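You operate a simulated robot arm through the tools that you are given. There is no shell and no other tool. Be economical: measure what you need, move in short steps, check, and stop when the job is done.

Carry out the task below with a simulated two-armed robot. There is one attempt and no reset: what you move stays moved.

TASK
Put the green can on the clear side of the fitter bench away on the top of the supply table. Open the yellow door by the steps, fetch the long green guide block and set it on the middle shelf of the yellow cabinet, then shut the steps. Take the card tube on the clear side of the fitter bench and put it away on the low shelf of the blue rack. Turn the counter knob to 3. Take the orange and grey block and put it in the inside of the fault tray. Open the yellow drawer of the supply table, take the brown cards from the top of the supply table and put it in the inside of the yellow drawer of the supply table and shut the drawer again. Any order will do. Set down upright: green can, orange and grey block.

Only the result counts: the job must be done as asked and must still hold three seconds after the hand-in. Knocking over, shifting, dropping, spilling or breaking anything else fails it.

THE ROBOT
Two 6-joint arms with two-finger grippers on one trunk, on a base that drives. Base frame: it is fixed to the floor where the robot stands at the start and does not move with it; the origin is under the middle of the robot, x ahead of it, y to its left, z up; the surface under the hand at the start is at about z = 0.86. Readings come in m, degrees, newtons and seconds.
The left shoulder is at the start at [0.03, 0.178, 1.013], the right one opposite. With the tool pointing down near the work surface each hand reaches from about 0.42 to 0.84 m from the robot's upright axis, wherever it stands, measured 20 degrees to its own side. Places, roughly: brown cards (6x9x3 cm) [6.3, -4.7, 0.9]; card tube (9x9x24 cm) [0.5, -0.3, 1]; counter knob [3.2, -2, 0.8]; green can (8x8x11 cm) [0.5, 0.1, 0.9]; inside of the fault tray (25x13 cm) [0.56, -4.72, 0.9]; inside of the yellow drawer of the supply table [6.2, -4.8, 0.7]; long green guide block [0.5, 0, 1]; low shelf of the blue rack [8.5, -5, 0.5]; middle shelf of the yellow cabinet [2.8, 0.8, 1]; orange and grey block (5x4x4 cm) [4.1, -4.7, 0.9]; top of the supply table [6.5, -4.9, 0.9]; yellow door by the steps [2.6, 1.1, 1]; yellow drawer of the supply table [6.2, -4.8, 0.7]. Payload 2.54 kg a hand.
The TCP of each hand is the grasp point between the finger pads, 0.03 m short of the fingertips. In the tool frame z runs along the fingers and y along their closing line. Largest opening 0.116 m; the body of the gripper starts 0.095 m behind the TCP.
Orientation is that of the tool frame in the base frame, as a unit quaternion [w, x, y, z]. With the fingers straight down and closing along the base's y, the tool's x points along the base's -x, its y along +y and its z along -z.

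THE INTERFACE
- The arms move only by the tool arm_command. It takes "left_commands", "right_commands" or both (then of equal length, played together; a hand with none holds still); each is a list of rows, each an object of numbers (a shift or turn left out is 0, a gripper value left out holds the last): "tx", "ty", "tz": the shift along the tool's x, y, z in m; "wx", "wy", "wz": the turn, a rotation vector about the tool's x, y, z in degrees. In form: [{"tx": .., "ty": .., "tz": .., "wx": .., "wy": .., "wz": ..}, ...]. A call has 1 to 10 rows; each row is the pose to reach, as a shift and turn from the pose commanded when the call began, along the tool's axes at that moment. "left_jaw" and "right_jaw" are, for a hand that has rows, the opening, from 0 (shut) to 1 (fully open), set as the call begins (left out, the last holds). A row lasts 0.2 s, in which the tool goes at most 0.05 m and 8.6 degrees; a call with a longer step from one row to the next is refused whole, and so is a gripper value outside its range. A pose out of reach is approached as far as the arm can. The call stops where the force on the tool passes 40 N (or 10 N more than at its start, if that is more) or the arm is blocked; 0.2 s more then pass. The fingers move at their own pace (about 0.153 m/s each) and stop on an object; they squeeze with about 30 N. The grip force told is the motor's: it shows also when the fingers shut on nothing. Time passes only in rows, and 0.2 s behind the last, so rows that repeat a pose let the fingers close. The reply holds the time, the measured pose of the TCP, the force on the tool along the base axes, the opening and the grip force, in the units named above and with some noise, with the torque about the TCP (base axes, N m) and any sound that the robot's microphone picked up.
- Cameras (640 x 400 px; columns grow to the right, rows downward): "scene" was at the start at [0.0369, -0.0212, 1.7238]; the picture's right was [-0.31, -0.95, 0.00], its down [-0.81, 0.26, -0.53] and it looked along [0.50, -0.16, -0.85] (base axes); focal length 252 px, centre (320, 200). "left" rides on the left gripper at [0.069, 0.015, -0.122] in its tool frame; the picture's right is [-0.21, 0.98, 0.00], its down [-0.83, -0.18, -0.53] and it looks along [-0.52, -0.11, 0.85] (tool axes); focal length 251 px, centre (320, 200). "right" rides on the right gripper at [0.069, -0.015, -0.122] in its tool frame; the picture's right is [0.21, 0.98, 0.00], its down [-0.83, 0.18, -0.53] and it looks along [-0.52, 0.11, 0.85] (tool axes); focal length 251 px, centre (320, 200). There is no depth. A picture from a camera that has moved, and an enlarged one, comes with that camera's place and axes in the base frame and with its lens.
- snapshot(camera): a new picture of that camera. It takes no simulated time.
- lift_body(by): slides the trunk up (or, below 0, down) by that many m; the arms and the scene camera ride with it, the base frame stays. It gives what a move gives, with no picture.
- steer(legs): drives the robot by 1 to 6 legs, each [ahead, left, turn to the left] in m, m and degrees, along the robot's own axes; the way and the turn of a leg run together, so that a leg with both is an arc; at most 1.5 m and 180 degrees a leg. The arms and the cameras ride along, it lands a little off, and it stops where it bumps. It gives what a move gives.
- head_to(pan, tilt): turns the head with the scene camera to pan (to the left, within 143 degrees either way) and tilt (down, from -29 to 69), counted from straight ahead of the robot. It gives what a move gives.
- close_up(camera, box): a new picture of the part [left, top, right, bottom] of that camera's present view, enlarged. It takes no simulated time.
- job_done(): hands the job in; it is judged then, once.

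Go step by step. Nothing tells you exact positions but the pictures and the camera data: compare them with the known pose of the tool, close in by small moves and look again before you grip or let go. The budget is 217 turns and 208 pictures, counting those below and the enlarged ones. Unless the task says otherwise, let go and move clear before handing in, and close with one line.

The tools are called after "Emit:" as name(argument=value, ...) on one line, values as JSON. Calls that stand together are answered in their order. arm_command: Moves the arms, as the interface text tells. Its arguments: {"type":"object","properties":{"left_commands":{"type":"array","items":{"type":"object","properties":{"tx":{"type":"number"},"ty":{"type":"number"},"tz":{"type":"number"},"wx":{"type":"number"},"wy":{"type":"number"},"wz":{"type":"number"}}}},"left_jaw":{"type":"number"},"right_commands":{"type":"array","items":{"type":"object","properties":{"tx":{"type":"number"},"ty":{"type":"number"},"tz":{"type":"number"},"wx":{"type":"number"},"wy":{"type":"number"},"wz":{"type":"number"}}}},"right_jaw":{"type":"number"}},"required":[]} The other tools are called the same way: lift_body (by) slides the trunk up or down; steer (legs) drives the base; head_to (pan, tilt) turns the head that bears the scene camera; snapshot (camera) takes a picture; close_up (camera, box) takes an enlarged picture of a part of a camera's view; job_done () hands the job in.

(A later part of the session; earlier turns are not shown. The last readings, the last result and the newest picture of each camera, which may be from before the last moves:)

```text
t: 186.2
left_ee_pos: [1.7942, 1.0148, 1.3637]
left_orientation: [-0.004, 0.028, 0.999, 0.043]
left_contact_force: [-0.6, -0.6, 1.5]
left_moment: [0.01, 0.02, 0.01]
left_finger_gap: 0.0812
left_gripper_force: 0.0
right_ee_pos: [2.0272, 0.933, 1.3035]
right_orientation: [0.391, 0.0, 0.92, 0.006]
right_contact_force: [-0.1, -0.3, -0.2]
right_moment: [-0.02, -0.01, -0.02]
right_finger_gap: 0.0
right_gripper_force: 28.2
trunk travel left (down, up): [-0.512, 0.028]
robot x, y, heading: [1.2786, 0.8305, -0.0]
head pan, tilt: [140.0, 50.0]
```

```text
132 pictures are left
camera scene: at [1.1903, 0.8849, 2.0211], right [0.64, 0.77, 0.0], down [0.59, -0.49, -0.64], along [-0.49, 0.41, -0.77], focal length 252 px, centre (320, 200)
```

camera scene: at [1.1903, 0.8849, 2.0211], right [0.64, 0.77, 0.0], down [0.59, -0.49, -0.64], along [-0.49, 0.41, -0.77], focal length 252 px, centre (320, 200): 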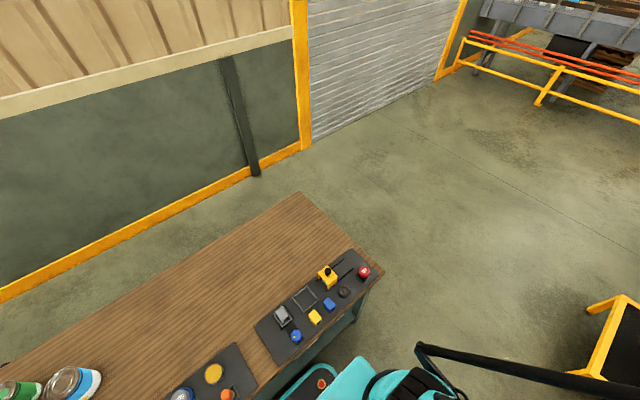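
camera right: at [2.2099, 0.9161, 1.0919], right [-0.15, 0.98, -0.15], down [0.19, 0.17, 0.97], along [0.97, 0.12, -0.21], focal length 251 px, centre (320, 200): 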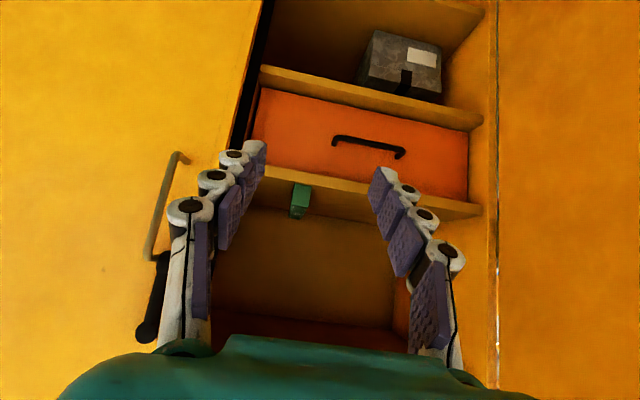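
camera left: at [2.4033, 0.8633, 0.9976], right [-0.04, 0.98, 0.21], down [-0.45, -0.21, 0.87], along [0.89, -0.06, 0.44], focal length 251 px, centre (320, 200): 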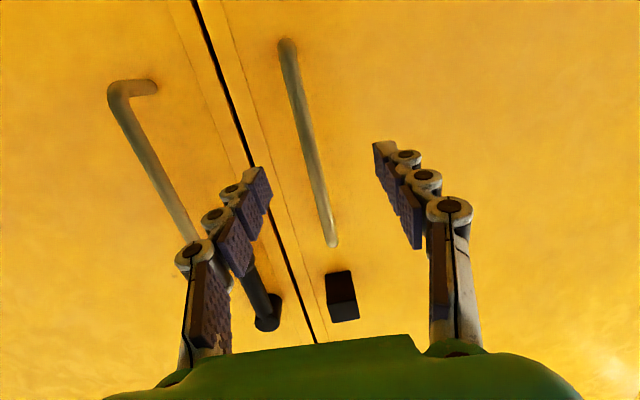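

Bench items are fine. Strafe left past the door, then forward.

Emit:
head_to(pan=0, tilt=40)

Emit:
steer(legs=[[0, 0.65, 0], [0.25, 0, 0]])

Emit:
snapshot(camera="scene")

```text
t: 188.4
left_ee_pos: [1.7946, 1.0146, 1.3639]
left_orientation: [-0.004, 0.03, 0.999, 0.044]
left_contact_force: [-0.1, 0.5, 0.1]
left_moment: [0.0, -0.04, -0.05]
left_finger_gap: 0.0812
left_gripper_force: 0.1
right_ee_pos: [2.0291, 0.9333, 1.3039]
right_orientation: [0.391, 0.001, 0.92, 0.005]
right_contact_force: [-0.2, 0.5, -0.5]
right_moment: [0.02, -0.05, 0.01]
right_finger_gap: 0.0002
right_gripper_force: 28.8
trunk travel left (down, up): [-0.512, 0.028]
robot x, y, heading: [1.2772, 0.8323, 0.2]
head pan, tilt: [0.0, 40.0]
```

```text
t: 193.6
left_ee_pos: [2.0465, 1.6812, 1.3645]
left_orientation: [-0.002, 0.036, 0.998, 0.043]
left_contact_force: [0.5, 0.6, -1.4]
left_moment: [-0.01, -0.03, 0.0]
left_finger_gap: 0.0813
left_gripper_force: 0.1
right_ee_pos: [2.2789, 1.5948, 1.3047]
right_orientation: [0.391, 0.008, 0.92, 0.002]
right_contact_force: [0.5, -0.1, -0.1]
right_moment: [-0.02, -0.02, -0.01]
right_finger_gap: 0.0003
right_gripper_force: 28.4
trunk travel left (down, up): [-0.512, 0.028]
robot x, y, heading: [1.5268, 1.5078, -0.7]
head pan, tilt: [0.0, 40.0]
```

```text
131 pictures are left
camera scene: at [1.5831, 1.5085, 2.0353], right [-0.01, -1.0, 0.0], down [-0.64, 0.01, -0.77], along [0.77, -0.01, -0.64], focal length 252 px, centre (320, 200)
```

scene: 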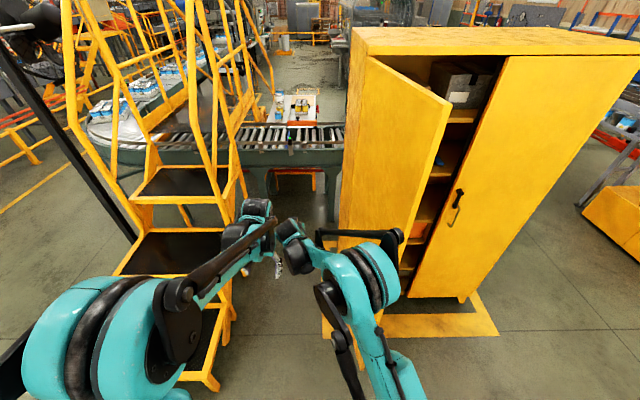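

The right elbow has already nudged the door partway (~50°). I continue strafing right gently to swing it further and look.

Emit:
steer(legs=[[0.0, -0.25, 0]])

Emit:
snapshot(camera="scene")

```text
t: 195.4
left_ee_pos: [2.0431, 1.4331, 1.3639]
left_orientation: [-0.004, 0.036, 0.998, 0.044]
left_contact_force: [-0.1, 0.3, -1.4]
left_moment: [-0.04, -0.02, 0.03]
left_finger_gap: 0.0814
left_gripper_force: 0.1
right_ee_pos: [2.2764, 1.3459, 1.3038]
right_orientation: [0.391, 0.007, 0.92, 0.002]
right_contact_force: [0.5, -0.1, -1.1]
right_moment: [0.01, 0.01, -0.01]
right_finger_gap: 0.0
right_gripper_force: 28.8
trunk travel left (down, up): [-0.512, 0.028]
robot x, y, heading: [1.5246, 1.26, -0.7]
head pan, tilt: [0.0, 40.0]
```

```text
130 pictures are left
camera scene: at [1.5811, 1.2602, 2.0352], right [-0.01, -1.0, 0.0], down [-0.64, 0.01, -0.77], along [0.77, -0.01, -0.64], focal length 252 px, centre (320, 200)
```

scene: 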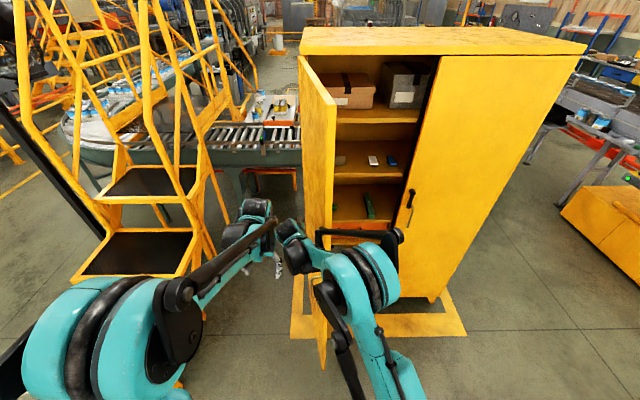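

The door is still ~88°; the hand is now just outside it. Keep strafing right so the hand pushes it shut.

Emit:
steer(legs=[[0.0, -0.2, 0]])

Emit:
snapshot(camera="scene")

```text
t: 197.0
left_ee_pos: [2.0413, 1.2327, 1.3644]
left_orientation: [-0.004, 0.037, 0.998, 0.043]
left_contact_force: [-0.2, 0.7, -0.2]
left_moment: [-0.05, -0.02, 0.0]
left_finger_gap: 0.0811
left_gripper_force: 0.1
right_ee_pos: [2.2732, 1.1468, 1.3031]
right_orientation: [0.392, 0.007, 0.92, 0.002]
right_contact_force: [0.4, 0.3, -0.1]
right_moment: [-0.02, 0.02, 0.02]
right_finger_gap: 0.0001
right_gripper_force: 28.8
trunk travel left (down, up): [-0.512, 0.028]
robot x, y, heading: [1.5246, 1.0588, -0.9]
head pan, tilt: [0.0, 40.0]
```

```text
129 pictures are left
camera scene: at [1.5782, 1.0603, 2.0352], right [-0.01, -1.0, 0.0], down [-0.64, 0.01, -0.77], along [0.77, -0.01, -0.64], focal length 252 px, centre (320, 200)
```

scene: 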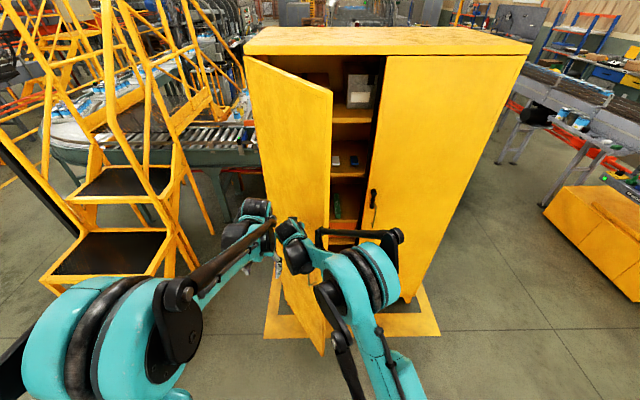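

Door swinging shut (~55°). Continue right and forward.

Emit:
steer(legs=[[0.08, -0.15, 0]])

Emit:
snapshot(camera="scene")

```text
t: 198.5
left_ee_pos: [2.1198, 1.0829, 1.3651]
left_orientation: [-0.003, 0.037, 0.998, 0.044]
left_contact_force: [0.4, -0.4, -0.4]
left_moment: [-0.06, -0.01, 0.02]
left_finger_gap: 0.0812
left_gripper_force: 0.1
right_ee_pos: [2.3523, 0.9977, 1.303]
right_orientation: [0.391, 0.008, 0.92, 0.001]
right_contact_force: [-0.4, -0.2, 0.2]
right_moment: [-0.02, 0.0, 0.0]
right_finger_gap: 0.0
right_gripper_force: 28.8
trunk travel left (down, up): [-0.512, 0.028]
robot x, y, heading: [1.6053, 0.9112, -1.0]
head pan, tilt: [0.0, 40.0]
```

```text
128 pictures are left
camera scene: at [1.6569, 0.9106, 2.0353], right [-0.01, -1.0, 0.0], down [-0.64, 0.01, -0.77], along [0.77, -0.01, -0.64], focal length 252 px, centre (320, 200)
```

scene: 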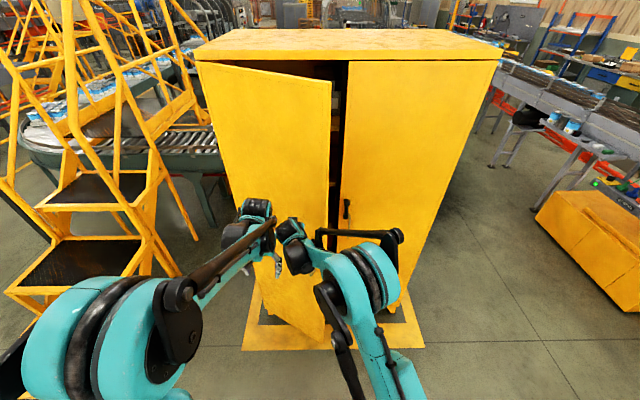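

~30° left. Push forward.

Emit:
steer(legs=[[0.17, 0, 0]])

Emit:
snapshot(camera="scene")

```text
t: 199.9
left_ee_pos: [2.2892, 1.0783, 1.3651]
left_orientation: [-0.003, 0.038, 0.998, 0.045]
left_contact_force: [0.6, -0.2, 0.3]
left_moment: [-0.04, -0.03, 0.0]
left_finger_gap: 0.0811
left_gripper_force: 0.1
right_ee_pos: [2.522, 0.992, 1.305]
right_orientation: [0.392, 0.008, 0.92, 0.002]
right_contact_force: [-0.2, 0.0, -0.5]
right_moment: [0.03, -0.04, -0.03]
right_finger_gap: 0.0003
right_gripper_force: 28.8
trunk travel left (down, up): [-0.512, 0.028]
robot x, y, heading: [1.7732, 0.9052, -0.8]
head pan, tilt: [0.0, 40.0]
```

```text
127 pictures are left
camera scene: at [1.8262, 0.9061, 2.0353], right [-0.02, -1.0, 0.0], down [-0.64, 0.01, -0.77], along [0.77, -0.01, -0.64], focal length 252 px, centre (320, 200)
```

scene: 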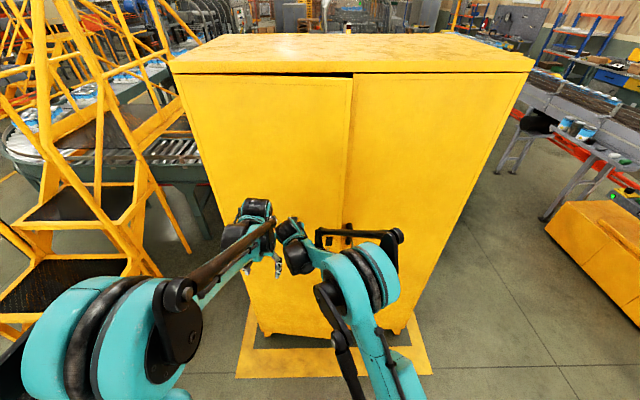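

Nearly shut. Finish with the arm.

Emit:
arm_command(right_commands=[{"tx": -0.014, "tz": 0.014}, {"tx": -0.028, "tz": 0.029}, {"tx": -0.04, "tz": 0.041}, {"tx": -0.05, "tz": 0.051}, {"tx": -0.058, "tz": 0.059}, {"tx": -0.066, "tz": 0.067}, {"tx": -0.074, "tz": 0.075}, {"tx": -0.08, "tz": 0.081}])

Emit:
snapshot(camera="scene")

```text
t: 201.1
left_ee_pos: [2.2855, 1.0779, 1.3658]
left_orientation: [-0.001, 0.037, 0.998, 0.045]
left_contact_force: [0.1, 0.6, -0.5]
left_moment: [0.01, 0.03, 0.0]
left_finger_gap: 0.0813
left_gripper_force: 0.0
right_ee_pos: [2.5914, 0.9934, 1.3046]
right_orientation: [0.386, 0.008, 0.922, 0.001]
right_contact_force: [-23.5, -2.9, 5.9]
right_moment: [-0.21, 0.1, -0.01]
right_finger_gap: 0.0062
right_gripper_force: 28.8
trunk travel left (down, up): [-0.512, 0.028]
robot x, y, heading: [1.7703, 0.9023, -0.8]
head pan, tilt: [0.0, 40.0]
stopped in row 5 (right hand): the force on the tool passed its limit at 49 N (the readings are from after the stop); the commanded pose is now the measured one
```

```text
126 pictures are left
camera scene: at [1.8217, 0.9057, 2.0357], right [-0.02, -1.0, 0.0], down [-0.64, 0.01, -0.77], along [0.77, -0.01, -0.64], focal length 252 px, centre (320, 200)
```

scene: 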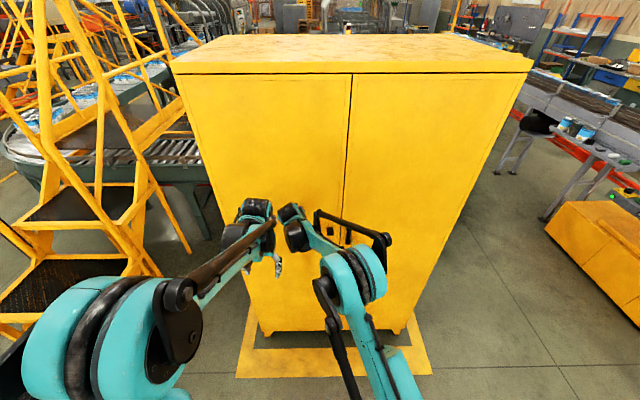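

The door is shut. I draw back the right hand, point it down again, and go look at the counter knob near (3.2,-2).

Emit:
arm_command(right_commands=[{"tx": 0.03, "tz": -0.03}, {"tx": 0.065, "tz": -0.065}, {"tx": 0.1, "tz": -0.1}, {"tx": 0.125, "tz": -0.125, "ty": -0.03}, {"tx": 0.14, "tz": -0.14, "ty": -0.06, "wy": 8}, {"tx": 0.14, "tz": -0.14, "ty": -0.1, "wy": 16}, {"tx": 0.14, "tz": -0.14, "ty": -0.14, "wy": 24}, {"tx": 0.14, "tz": -0.14, "ty": -0.18, "wy": 32}, {"tx": 0.14, "tz": -0.14, "ty": -0.22, "wy": 40}, {"tx": 0.14, "tz": -0.14, "ty": -0.22, "wy": 46}])

Emit:
steer(legs=[[-0.25, 0, 0], [0, -1.3, 0]])

Emit:
head_to(pan=-40, tilt=35)

Emit:
snapshot(camera="scene")

```text
t: 201.8
left_ee_pos: [2.2832, 1.0818, 1.365]
left_orientation: [-0.007, 0.037, 0.998, 0.047]
left_contact_force: [-0.1, 0.4, -0.5]
left_moment: [-0.06, -0.03, 0.06]
left_finger_gap: 0.0813
left_gripper_force: 0.0
right_ee_pos: [2.4941, 0.989, 1.3022]
right_orientation: [0.387, 0.012, 0.922, 0.0]
right_contact_force: [0.7, 0.3, -1.3]
right_moment: [0.02, -0.01, 0.0]
right_finger_gap: 0.0
right_gripper_force: 28.7
trunk travel left (down, up): [-0.512, 0.028]
robot x, y, heading: [1.7714, 0.9062, -1.1]
head pan, tilt: [0.0, 40.0]
stopped in row 3 (left hand): the force on the tool passed its limit at 71 N (the readings are from after the stop); the commanded pose is now the measured one
```

```text
t: 209.8
left_ee_pos: [2.0047, -0.2388, 1.3636]
left_orientation: [-0.006, 0.048, 0.998, 0.046]
left_contact_force: [-0.2, 0.3, 0.0]
left_moment: [0.04, 0.0, -0.03]
left_finger_gap: 0.0811
left_gripper_force: 0.0
right_ee_pos: [2.2099, -0.3356, 1.3018]
right_orientation: [0.386, 0.023, 0.922, -0.005]
right_contact_force: [-0.3, -0.1, 0.1]
right_moment: [-0.01, 0.0, 0.02]
right_finger_gap: 0.0
right_gripper_force: 28.9
trunk travel left (down, up): [-0.512, 0.028]
robot x, y, heading: [1.4844, -0.401, -2.4]
head pan, tilt: [0.0, 40.0]
```

```text
t: 210.8
left_ee_pos: [2.0038, -0.2388, 1.3643]
left_orientation: [-0.007, 0.049, 0.998, 0.046]
left_contact_force: [0.1, -0.2, 0.0]
left_moment: [0.0, 0.03, 0.0]
left_finger_gap: 0.0813
left_gripper_force: 0.1
right_ee_pos: [2.2099, -0.3369, 1.3015]
right_orientation: [0.387, 0.023, 0.922, -0.005]
right_contact_force: [0.4, 0.3, -0.1]
right_moment: [0.01, 0.02, -0.04]
right_finger_gap: 0.0
right_gripper_force: 28.9
trunk travel left (down, up): [-0.512, 0.028]
robot x, y, heading: [1.4816, -0.4043, -2.4]
head pan, tilt: [-40.0, 35.0]
```

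```text
125 pictures are left
camera scene: at [1.5211, -0.4593, 2.0428], right [-0.67, -0.74, 0.0], down [-0.43, 0.39, -0.82], along [0.61, -0.55, -0.57], focal length 252 px, centre (320, 200)
```

scene: 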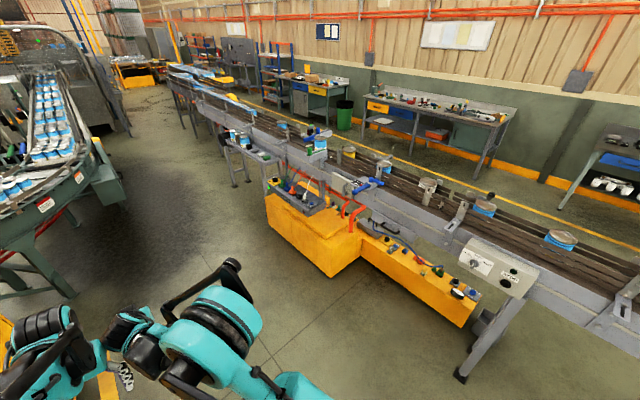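

The two hands brushed but all is fine. I zoom in to find the counter knob around pixel (321,170).

Emit:
close_up(camera="scene", box=[260, 130, 400, 218])

Emit:
close_up(camera="scene", box=[430, 220, 550, 320])

```text
4.55 times, centred on (330, 174) of scene
camera zoom: at [1.5211, -0.4593, 2.0428], right [-0.67, -0.74, 0.0], down [-0.43, 0.39, -0.82], along [0.61, -0.55, -0.57], focal length 1143 px, centre (274, 318)
```

zoom: 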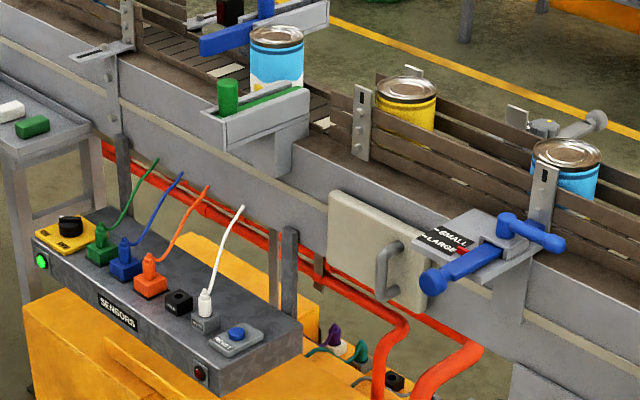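

```text
4.00 times, centred on (490, 270) of scene
camera zoom: at [1.5211, -0.4593, 2.0428], right [-0.67, -0.74, 0.0], down [-0.43, 0.39, -0.82], along [0.61, -0.55, -0.57], focal length 1006 px, centre (-360, -80)
```

zoom: 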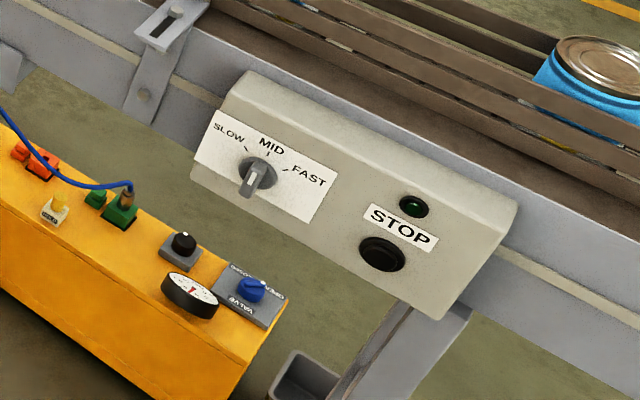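

A black knob on a yellow plate sits at the left end of the SENSORS box; I go nearer to identify the counter knob.

Emit:
steer(legs=[[1.2, -0.25, 0], [0, 0, -50]])

Emit:
head_to(pan=0, tilt=40)

Emit:
snapshot(camera="scene")

```text
t: 219.3
left_ee_pos: [3.1521, -0.979, 1.3636]
left_orientation: [0.014, 0.458, 0.888, 0.045]
left_contact_force: [-0.1, 0.0, -0.6]
left_moment: [0.0, 0.02, 0.01]
left_finger_gap: 0.0814
left_gripper_force: 0.0
right_ee_pos: [3.2154, -1.1998, 1.3019]
right_orientation: [0.35, 0.403, 0.829, -0.165]
right_contact_force: [-0.1, 0.8, 0.4]
right_moment: [0.01, 0.01, 0.03]
right_finger_gap: 0.0003
right_gripper_force: 28.2
trunk travel left (down, up): [-0.512, 0.028]
robot x, y, heading: [2.689, -0.6956, -51.0]
head pan, tilt: [-40.0, 35.0]
```

```text
t: 220.4
left_ee_pos: [3.1528, -0.98, 1.3643]
left_orientation: [0.013, 0.457, 0.888, 0.045]
left_contact_force: [0.1, 1.2, 1.2]
left_moment: [-0.09, 0.01, -0.02]
left_finger_gap: 0.0814
left_gripper_force: 0.1
right_ee_pos: [3.2139, -1.1999, 1.3011]
right_orientation: [0.349, 0.404, 0.829, -0.165]
right_contact_force: [-0.4, -0.3, -0.5]
right_moment: [0.01, -0.01, 0.03]
right_finger_gap: 0.0
right_gripper_force: 28.4
trunk travel left (down, up): [-0.512, 0.028]
robot x, y, heading: [2.6902, -0.6923, -51.1]
head pan, tilt: [0.0, 40.0]
```

```text
122 pictures are left
camera scene: at [2.7245, -0.7379, 2.0352], right [-0.78, -0.63, 0.0], down [-0.4, 0.5, -0.77], along [0.48, -0.6, -0.64], focal length 252 px, centre (320, 200)
```

scene: 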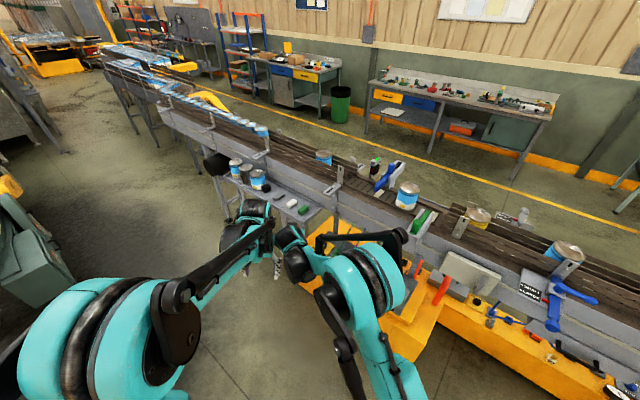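

Emit:
snapshot(camera="right")

Emit:
snapshot(camera="left")

```text
121 pictures are left
camera right: at [3.1194, -1.1015, 1.3378], right [0.67, 0.72, -0.14], down [0.26, -0.05, 0.96], along [0.69, -0.69, -0.22], focal length 251 px, centre (320, 200)
```

right: 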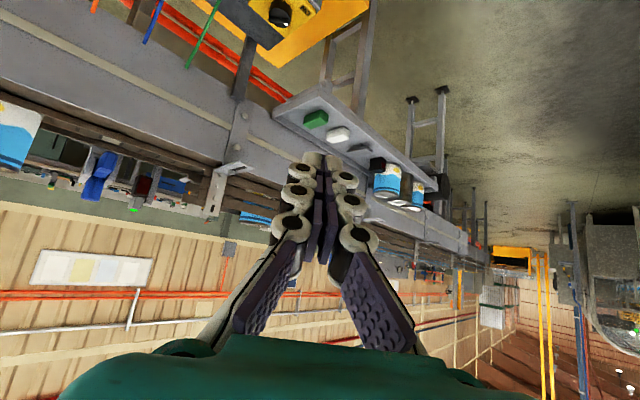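

```text
120 pictures are left
camera left: at [3.1162, -0.9234, 1.4884], right [0.92, 0.39, 0.09], down [0.3, -0.81, 0.5], along [0.27, -0.43, -0.86], focal length 251 px, centre (320, 200)
```

left: 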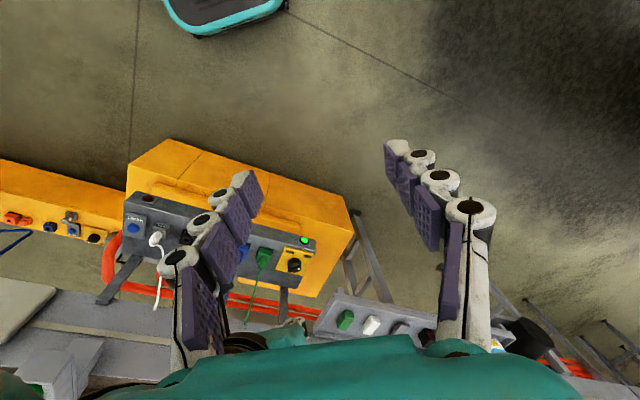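

I fold the right arm away to the right for an unobstructed view.

Emit:
arm_command(right_commands=[{"ty": -0.05}, {"ty": -0.1}, {"ty": -0.15}, {"ty": -0.2}, {"ty": -0.24, "wy": 8}, {"ty": -0.28, "wy": 16}, {"ty": -0.3, "wy": 24}, {"ty": -0.3, "wy": 32, "tx": 0.02, "tz": -0.02}, {"ty": -0.3, "wy": 40, "tx": 0.05, "tz": -0.05}, {"ty": -0.3, "wy": 46, "tx": 0.08, "tz": -0.08}], right_jaw=1)

Emit:
head_to(pan=5, tilt=45)

Emit:
snapshot(camera="scene")

```text
t: 222.6
left_ee_pos: [3.1514, -0.9792, 1.3638]
left_orientation: [0.013, 0.457, 0.888, 0.046]
left_contact_force: [-0.4, 0.1, 0.8]
left_moment: [-0.04, -0.03, -0.01]
left_finger_gap: 0.0811
left_gripper_force: 0.1
right_ee_pos: [2.9082, -1.3001, 1.3007]
right_orientation: [-0.002, 0.436, 0.9, 0.007]
right_contact_force: [-0.1, 0.0, 0.9]
right_moment: [-0.04, 0.01, 0.0]
right_finger_gap: 0.1162
right_gripper_force: 0.0
trunk travel left (down, up): [-0.512, 0.028]
robot x, y, heading: [2.6853, -0.6949, -51.3]
head pan, tilt: [0.0, 40.0]
```

```text
t: 223.3
left_ee_pos: [3.152, -0.9806, 1.3644]
left_orientation: [0.013, 0.458, 0.888, 0.045]
left_contact_force: [0.5, -0.6, 0.2]
left_moment: [0.0, 0.01, 0.01]
left_finger_gap: 0.0811
left_gripper_force: 0.1
right_ee_pos: [2.909, -1.2996, 1.2993]
right_orientation: [-0.002, 0.436, 0.9, 0.006]
right_contact_force: [-0.9, 0.4, 0.4]
right_moment: [0.01, 0.0, 0.03]
right_finger_gap: 0.116
right_gripper_force: 0.2
trunk travel left (down, up): [-0.512, 0.028]
robot x, y, heading: [2.6915, -0.6965, -51.1]
head pan, tilt: [5.0, 45.0]
```

```text
119 pictures are left
camera scene: at [2.7275, -0.7301, 2.028], right [-0.72, -0.69, 0.0], down [-0.49, 0.51, -0.71], along [0.49, -0.51, -0.71], focal length 252 px, centre (320, 200)
```

scene: 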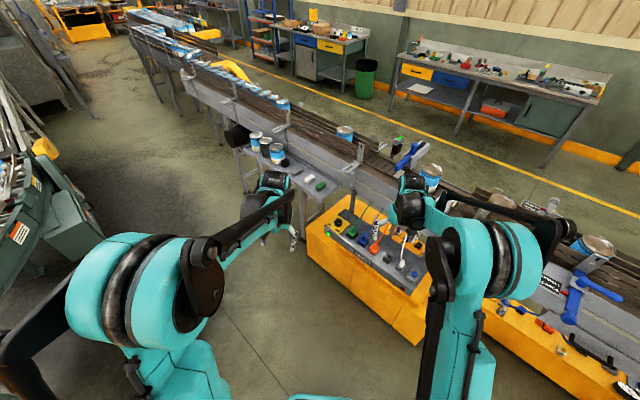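

Emit:
close_up(camera="scene", box=[310, 130, 470, 290])

Emit:
snapshot(camera="right")

```text
2.50 times, centred on (390, 210) of scene
camera zoom: at [2.7275, -0.7301, 2.028], right [-0.72, -0.69, 0.0], down [-0.49, 0.51, -0.71], along [0.49, -0.51, -0.71], focal length 629 px, centre (145, 175)
```

zoom: 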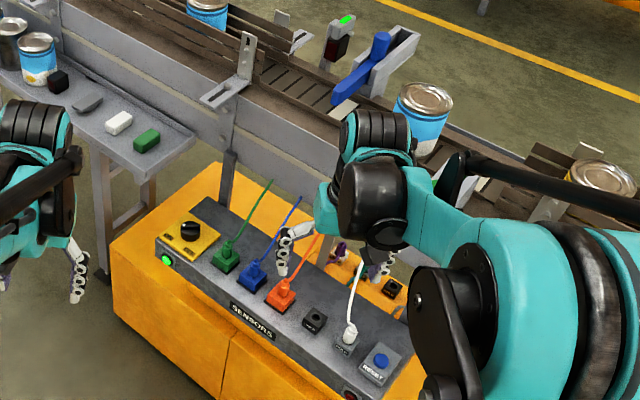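

```text
117 pictures are left
camera right: at [2.8558, -1.2553, 1.4221], right [0.63, 0.77, 0.01], down [0.65, -0.54, 0.53], along [0.41, -0.33, -0.85], focal length 251 px, centre (320, 200)
```

right: 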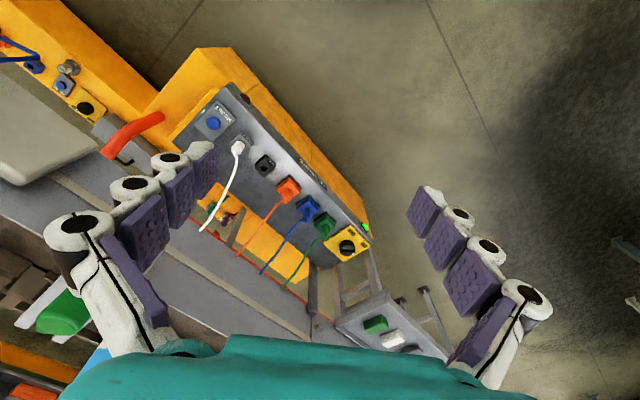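

Emit:
close_up(camera="right", box=[317, 222, 381, 272])

Emit:
close_up(camera="scene", box=[340, 205, 380, 230])

Emit:
close_up(camera="right", box=[0, 60, 120, 140])

```text
8.00 times, centred on (349, 247) of right
camera zoom: at [2.8558, -1.2553, 1.4221], right [0.63, 0.77, 0.01], down [0.65, -0.54, 0.53], along [0.41, -0.33, -0.85], focal length 2012 px, centre (88, -176)
```

zoom: 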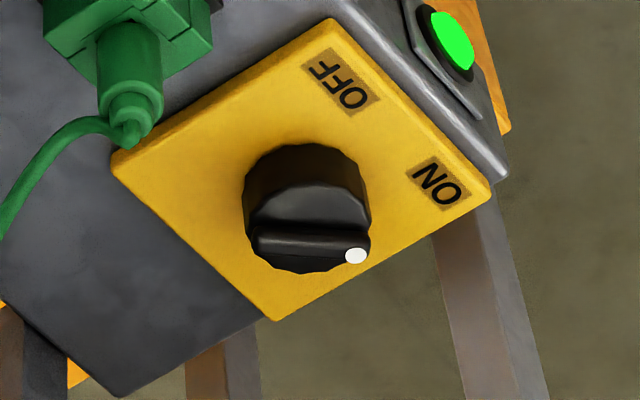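

```text
16.00 times, centred on (360, 218) of scene
camera zoom: at [2.7275, -0.7301, 2.028], right [-0.72, -0.69, 0.0], down [-0.49, 0.51, -0.71], along [0.49, -0.51, -0.71], focal length 4024 px, centre (-320, -80)
```

zoom: 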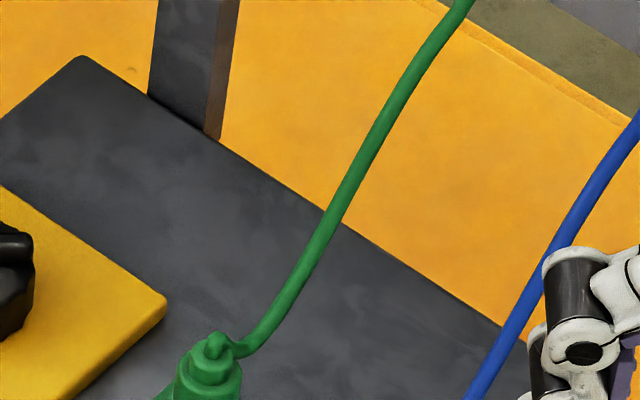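

```text
5.00 times, centred on (60, 100) of right
camera zoom: at [2.8558, -1.2553, 1.4221], right [0.63, 0.77, 0.01], down [0.65, -0.54, 0.53], along [0.41, -0.33, -0.85], focal length 1257 px, centre (1620, 700)
```

zoom: 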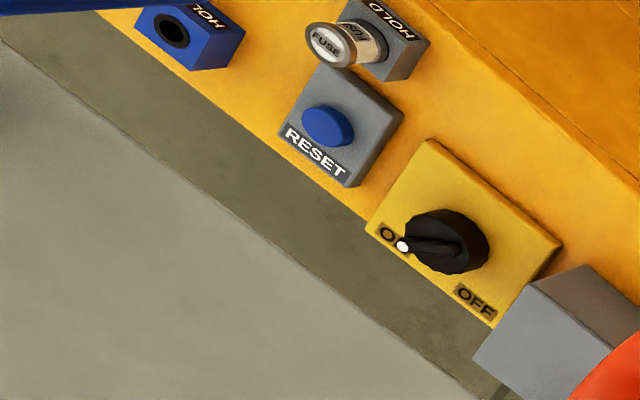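

Those are ON/OFF switches, not a counter. I look at the exact spot (3.2,-2,0.8) in the right camera.

Emit:
close_up(camera="right", box=[180, 180, 340, 340])

Emit:
head_to(pan=-50, tilt=30)

Emit:
snapshot(camera="scene")

```text
2.50 times, centred on (260, 260) of right
camera zoom: at [2.8558, -1.2553, 1.4221], right [0.63, 0.77, 0.01], down [0.65, -0.54, 0.53], along [0.41, -0.33, -0.85], focal length 629 px, centre (470, 50)
```

zoom: 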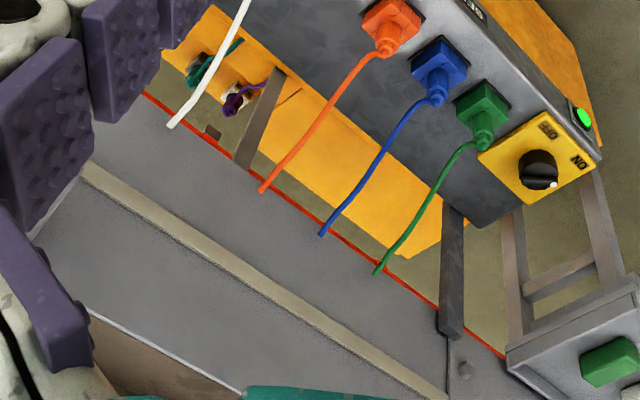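

```text
t: 224.5
left_ee_pos: [3.1522, -0.9796, 1.364]
left_orientation: [0.013, 0.457, 0.888, 0.045]
left_contact_force: [-0.5, -0.1, 0.0]
left_moment: [-0.01, -0.02, 0.02]
left_finger_gap: 0.0812
left_gripper_force: 0.1
right_ee_pos: [2.9096, -1.3008, 1.2986]
right_orientation: [-0.001, 0.436, 0.9, 0.005]
right_contact_force: [-0.5, 0.1, -0.5]
right_moment: [0.0, 0.0, 0.03]
right_finger_gap: 0.1158
right_gripper_force: 0.1
trunk travel left (down, up): [-0.512, 0.028]
robot x, y, heading: [2.6874, -0.6953, -51.4]
head pan, tilt: [-50.0, 30.0]
```

```text
112 pictures are left
camera scene: at [2.6538, -0.7605, 2.0506], right [-0.98, 0.19, 0.0], down [0.1, 0.49, -0.87], along [-0.17, -0.85, -0.5], focal length 252 px, centre (320, 200)
```

scene: 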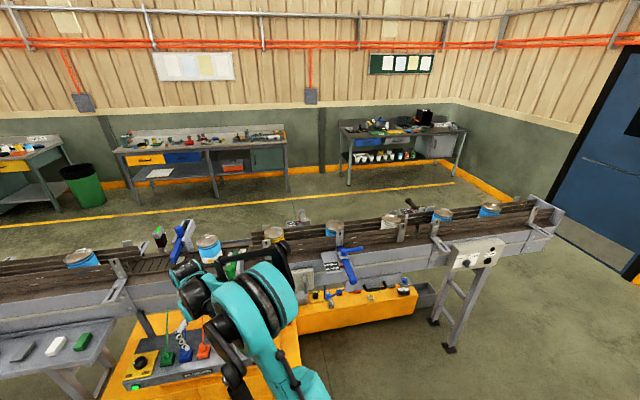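

Nothing on the near face, so the counter knob must be on the wall side of the conveyor; I'll do it later from that aisle. Before fetching the tube and can, I take a zoomed look at the blue rack.

Emit:
head_to(pan=16, tilt=12)

Emit:
snapshot(camera="scene")

```text
t: 225.9
left_ee_pos: [3.152, -0.9791, 1.3644]
left_orientation: [0.013, 0.457, 0.888, 0.045]
left_contact_force: [0.4, -0.1, -0.1]
left_moment: [0.01, 0.0, 0.02]
left_finger_gap: 0.0813
left_gripper_force: 0.0
right_ee_pos: [2.9102, -1.3011, 1.2995]
right_orientation: [-0.002, 0.435, 0.9, 0.006]
right_contact_force: [-0.1, 0.1, 0.3]
right_moment: [-0.02, -0.02, 0.01]
right_finger_gap: 0.1157
right_gripper_force: 0.0
trunk travel left (down, up): [-0.512, 0.028]
robot x, y, heading: [2.6905, -0.7004, -51.1]
head pan, tilt: [16.0, 12.0]
```

```text
111 pictures are left
camera scene: at [2.7473, -0.7255, 2.0797], right [-0.58, -0.82, 0.0], down [-0.17, 0.12, -0.98], along [0.8, -0.56, -0.21], focal length 252 px, centre (320, 200)
```

scene: 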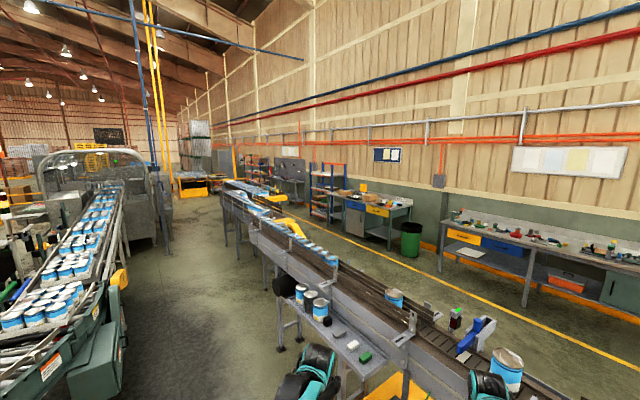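

Emit:
close_up(camera="scene", box=[290, 150, 430, 250])

Emit:
close_up(camera="scene", box=[400, 280, 530, 380])

```text
4.00 times, centred on (360, 200) of scene
camera zoom: at [2.7473, -0.7255, 2.0797], right [-0.58, -0.82, 0.0], down [-0.17, 0.12, -0.98], along [0.8, -0.56, -0.21], focal length 1006 px, centre (160, 200)
```

zoom: 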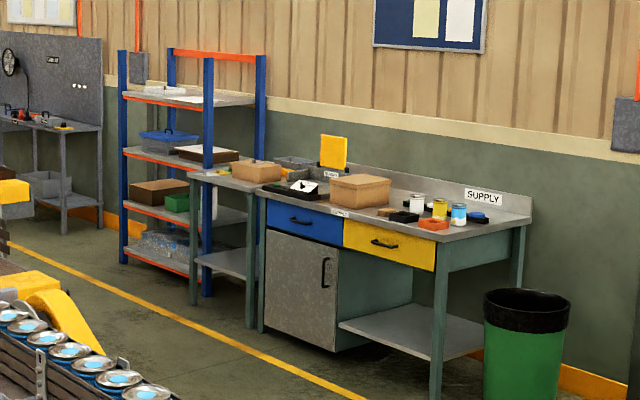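

```text
4.00 times, centred on (465, 330) of scene
camera zoom: at [2.7473, -0.7255, 2.0797], right [-0.58, -0.82, 0.0], down [-0.17, 0.12, -0.98], along [0.8, -0.56, -0.21], focal length 1006 px, centre (-260, -320)
```

zoom: 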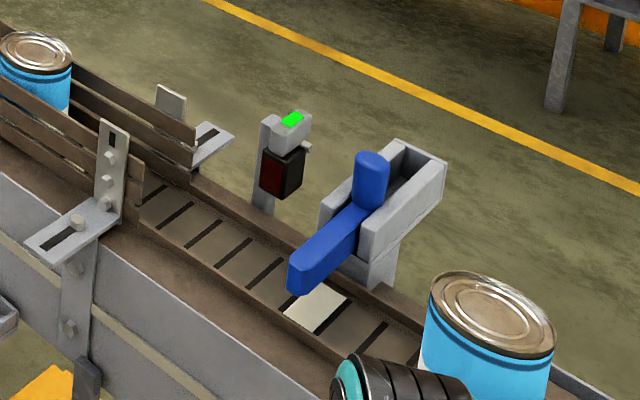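

The blue rack has ample shelf spacing (~0.4 m), so the tube can go in upright with a pitched grip. Now drive back to the bench's near side for the can and tube.

Emit:
steer(legs=[[0, 0, 51], [0, -0.35, 0], [-1.5, 0, 0], [-1.45, 0, 0]])

Emit:
head_to(pan=20, tilt=50)

Emit:
snapshot(camera="scene")

```text
t: 244.4
left_ee_pos: [0.2244, -0.8578, 1.3631]
left_orientation: [-0.009, 0.023, 0.999, 0.046]
left_contact_force: [-0.8, 0.4, 0.4]
left_moment: [-0.01, 0.0, 0.0]
left_finger_gap: 0.081
left_gripper_force: 0.1
right_ee_pos: [0.326, -1.247, 1.2991]
right_orientation: [-0.005, -0.001, 1.0, 0.004]
right_contact_force: [-1.1, -0.5, 0.3]
right_moment: [0.0, 0.03, 0.01]
right_finger_gap: 0.1159
right_gripper_force: 0.1
trunk travel left (down, up): [-0.512, 0.028]
robot x, y, heading: [-0.2827, -1.0457, 0.6]
head pan, tilt: [16.0, 12.0]
```

```text
t: 245.4
left_ee_pos: [0.225, -0.8573, 1.363]
left_orientation: [-0.009, 0.023, 0.999, 0.047]
left_contact_force: [-0.5, 0.6, 0.4]
left_moment: [-0.02, -0.01, -0.02]
left_finger_gap: 0.0814
left_gripper_force: 0.1
right_ee_pos: [0.3256, -1.2466, 1.2991]
right_orientation: [-0.005, 0.0, 1.0, 0.004]
right_contact_force: [0.2, 0.1, 1.0]
right_moment: [0.01, -0.02, 0.02]
right_finger_gap: 0.116
right_gripper_force: 0.1
trunk travel left (down, up): [-0.512, 0.028]
robot x, y, heading: [-0.2863, -1.0425, 0.7]
head pan, tilt: [20.0, 50.0]
```

```text
108 pictures are left
camera scene: at [-0.2426, -1.0189, 2.0211], right [0.35, -0.94, 0.0], down [-0.72, -0.27, -0.64], along [0.6, 0.23, -0.77], focal length 252 px, centre (320, 200)
```

scene: 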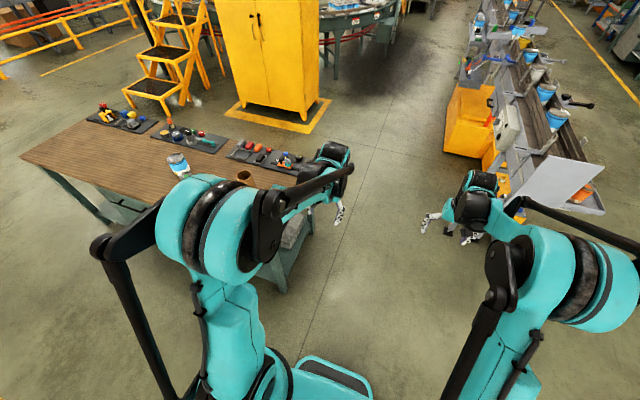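

Strafe left to face the bench, then lower the trunk and locate the tube and can.

Emit:
steer(legs=[[0, 0.95, -0.6]])

Emit:
lift_body(by=-0.15)

Emit:
head_to(pan=0, tilt=50)

Emit:
snapshot(camera="scene")

Emit:
snapshot(camera="right")

Emit:
snapshot(camera="left")

```text
t: 250.5
left_ee_pos: [0.2358, 0.0851, 1.3634]
left_orientation: [-0.007, 0.041, 0.998, 0.047]
left_contact_force: [0.7, 0.7, 1.0]
left_moment: [-0.02, 0.01, 0.0]
left_finger_gap: 0.0813
left_gripper_force: 0.0
right_ee_pos: [0.3251, -0.3075, 1.2995]
right_orientation: [-0.004, 0.015, 1.0, 0.005]
right_contact_force: [-0.8, -0.7, 0.6]
right_moment: [0.02, 0.0, 0.01]
right_finger_gap: 0.1161
right_gripper_force: 0.2
trunk travel left (down, up): [-0.512, 0.028]
robot x, y, heading: [-0.2828, -0.084, -1.2]
head pan, tilt: [20.0, 50.0]
```

```text
t: 252.2
left_ee_pos: [0.236, 0.0873, 1.2139]
left_orientation: [-0.007, 0.041, 0.998, 0.046]
left_contact_force: [0.2, 0.0, -0.4]
left_moment: [-0.01, -0.01, 0.0]
left_finger_gap: 0.0809
left_gripper_force: 0.0
right_ee_pos: [0.3258, -0.305, 1.1499]
right_orientation: [-0.004, 0.016, 1.0, 0.004]
right_contact_force: [-0.5, -0.5, 0.0]
right_moment: [0.02, 0.02, 0.01]
right_finger_gap: 0.116
right_gripper_force: 0.0
trunk travel left (down, up): [-0.362, 0.178]
robot x, y, heading: [-0.2816, -0.0848, -1.3]
head pan, tilt: [20.0, 50.0]
```

```text
t: 253.0
left_ee_pos: [0.2368, 0.0866, 1.2132]
left_orientation: [-0.007, 0.04, 0.998, 0.046]
left_contact_force: [-0.2, -0.5, -0.1]
left_moment: [0.0, 0.01, -0.02]
left_finger_gap: 0.0811
left_gripper_force: 0.0
right_ee_pos: [0.3252, -0.3056, 1.1495]
right_orientation: [-0.005, 0.015, 1.0, 0.005]
right_contact_force: [-0.5, -0.1, -0.3]
right_moment: [0.02, -0.05, 0.0]
right_finger_gap: 0.1163
right_gripper_force: 0.0
trunk travel left (down, up): [-0.362, 0.178]
robot x, y, heading: [-0.28, -0.0848, -1.1]
head pan, tilt: [0.0, 50.0]
```

```text
107 pictures are left
camera scene: at [-0.2316, -0.086, 1.8711], right [-0.02, -1.0, 0.0], down [-0.77, 0.02, -0.64], along [0.64, -0.01, -0.77], focal length 252 px, centre (320, 200)
```

scene: 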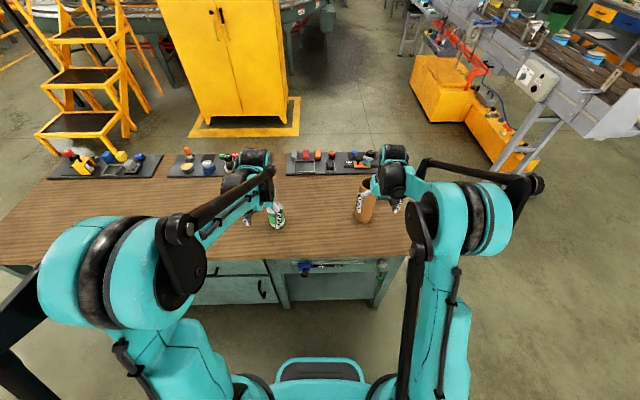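

```text
106 pictures are left
camera right: at [0.2578, -0.3188, 1.2721], right [-0.18, 0.98, 0.01], down [0.84, 0.15, 0.53], along [0.52, 0.11, -0.85], focal length 251 px, centre (320, 200)
```

right: 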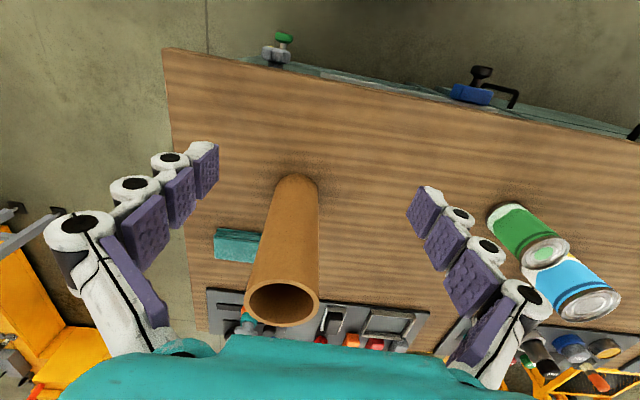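

```text
105 pictures are left
camera left: at [0.1698, 0.0949, 1.3384], right [0.29, 0.95, 0.09], down [0.81, -0.3, 0.5], along [0.5, -0.08, -0.86], focal length 251 px, centre (320, 200)
```

left: 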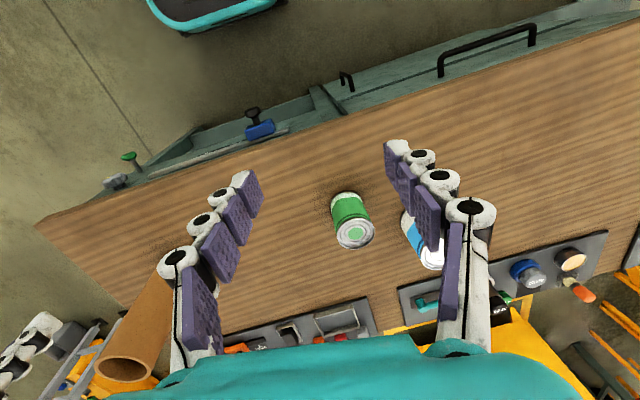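

Tube axis ≈(0.503,-0.314), can ≈(0.475,0.10). I pitch the right hand 45° in front of the tube.

Emit:
arm_command(right_commands=[{"wy": -8}, {"wy": -16}, {"wy": -24, "tx": -0.01}, {"wy": -32, "tx": -0.02}, {"wy": -40, "tx": -0.03}, {"wy": -45, "tx": -0.04}])

Emit:
snapshot(camera="right")

```text
t: 254.4
left_ee_pos: [0.237, 0.086, 1.2143]
left_orientation: [-0.007, 0.04, 0.998, 0.047]
left_contact_force: [-0.3, 0.0, 0.9]
left_moment: [0.0, -0.02, -0.01]
left_finger_gap: 0.0811
left_gripper_force: 0.3
right_ee_pos: [0.3658, -0.3068, 1.1495]
right_orientation: [0.38, 0.015, 0.925, -0.002]
right_contact_force: [-0.2, 0.2, -0.4]
right_moment: [-0.01, 0.0, -0.02]
right_finger_gap: 0.1161
right_gripper_force: 0.1
trunk travel left (down, up): [-0.362, 0.178]
robot x, y, heading: [-0.278, -0.0856, -1.3]
head pan, tilt: [0.0, 50.0]
```

```text
104 pictures are left
camera right: at [0.2314, -0.3161, 1.1873], right [-0.12, 0.98, -0.14], down [0.22, 0.17, 0.96], along [0.97, 0.09, -0.24], focal length 251 px, centre (320, 200)
```

right: 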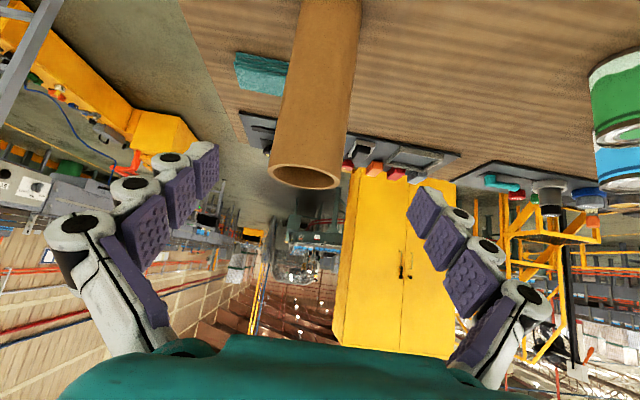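

Approach along the tool axis so the fingers straddle the tube.

Emit:
arm_command(right_commands=[{"tz": 0.04, "tx": 0.004, "ty": -0.001}, {"tz": 0.08, "tx": 0.008, "ty": -0.002}, {"tz": 0.12, "tx": 0.012, "ty": -0.003}, {"tz": 0.15, "tx": 0.016, "ty": -0.003}])

Emit:
snapshot(camera="right")

Emit:
close_up(camera="scene", box=[310, 130, 430, 240])

```text
t: 255.4
left_ee_pos: [0.2375, 0.0865, 1.2132]
left_orientation: [-0.008, 0.041, 0.998, 0.047]
left_contact_force: [0.8, -0.3, -0.6]
left_moment: [0.02, 0.09, -0.02]
left_finger_gap: 0.081
left_gripper_force: 0.0
right_ee_pos: [0.4612, -0.3103, 1.0306]
right_orientation: [0.378, 0.016, 0.926, -0.001]
right_contact_force: [0.0, 0.2, -0.6]
right_moment: [0.0, 0.02, 0.0]
right_finger_gap: 0.116
right_gripper_force: 0.2
trunk travel left (down, up): [-0.362, 0.178]
robot x, y, heading: [-0.2815, -0.0867, -1.3]
head pan, tilt: [0.0, 50.0]
```

```text
103 pictures are left
camera right: at [0.327, -0.3204, 1.0691], right [-0.12, 0.98, -0.14], down [0.22, 0.17, 0.96], along [0.97, 0.09, -0.24], focal length 251 px, centre (320, 200)
```

right: 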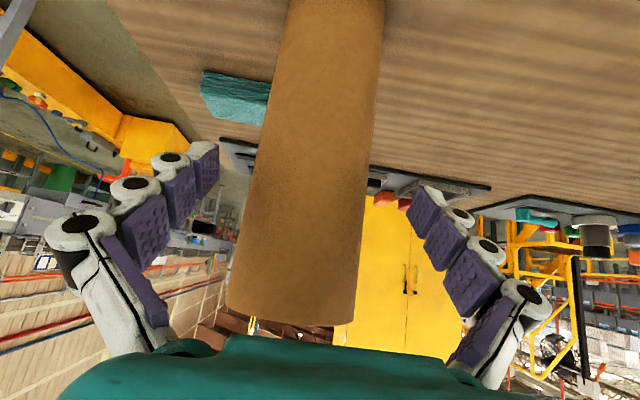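

```text
3.64 times, centred on (370, 185) of scene
camera zoom: at [-0.2298, -0.0865, 1.871], right [-0.02, -1.0, 0.0], down [-0.77, 0.02, -0.64], along [0.64, -0.01, -0.77], focal length 914 px, centre (138, 254)
```

zoom: 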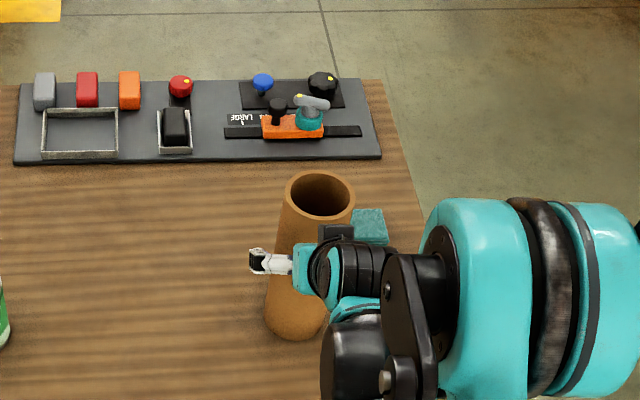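

Well centred. Continue 6 cm, then close.

Emit:
arm_command(right_commands=[{"tz": 0.03}, {"tz": 0.055}, {"tz": 0.055}])

Emit:
arm_command(right_commands=[{"tz": 0}, {"tz": 0}, {"tz": 0}], right_jaw=0)

Emit:
snapshot(camera="right")

```text
t: 256.2
left_ee_pos: [0.2355, 0.0857, 1.2142]
left_orientation: [-0.007, 0.041, 0.998, 0.046]
left_contact_force: [-0.6, -0.3, -0.6]
left_moment: [-0.03, -0.01, 0.0]
left_finger_gap: 0.0811
left_gripper_force: 0.1
right_ee_pos: [0.4983, -0.3112, 0.99]
right_orientation: [0.379, 0.016, 0.925, -0.002]
right_contact_force: [0.6, 0.2, -0.1]
right_moment: [0.03, -0.01, 0.02]
right_finger_gap: 0.116
right_gripper_force: 0.1
trunk travel left (down, up): [-0.362, 0.178]
robot x, y, heading: [-0.2808, -0.0853, -1.3]
head pan, tilt: [0.0, 50.0]
```

```text
t: 257.0
left_ee_pos: [0.2364, 0.0861, 1.2147]
left_orientation: [-0.007, 0.041, 0.998, 0.046]
left_contact_force: [-0.1, 0.3, -0.2]
left_moment: [0.06, -0.01, 0.02]
left_finger_gap: 0.0811
left_gripper_force: 0.2
right_ee_pos: [0.4983, -0.3112, 0.9904]
right_orientation: [0.379, 0.016, 0.925, -0.002]
right_contact_force: [1.0, 0.0, -0.1]
right_moment: [0.02, -0.01, 0.0]
right_finger_gap: 0.0798
right_gripper_force: 30.5
trunk travel left (down, up): [-0.362, 0.178]
robot x, y, heading: [-0.2829, -0.0865, -1.3]
head pan, tilt: [0.0, 50.0]
```

```text
101 pictures are left
camera right: at [0.3644, -0.321, 1.0289], right [-0.12, 0.98, -0.14], down [0.22, 0.17, 0.96], along [0.97, 0.09, -0.24], focal length 251 px, centre (320, 200)
```

right: 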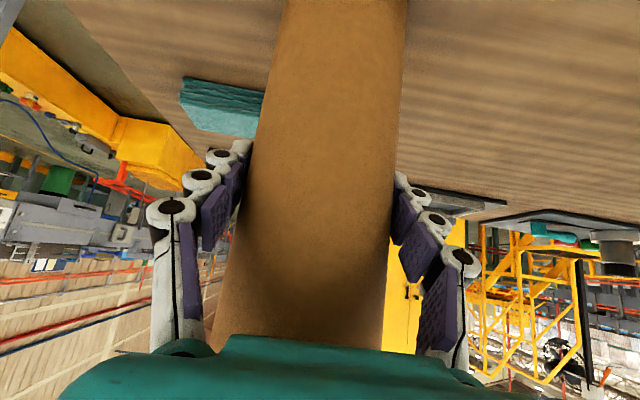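

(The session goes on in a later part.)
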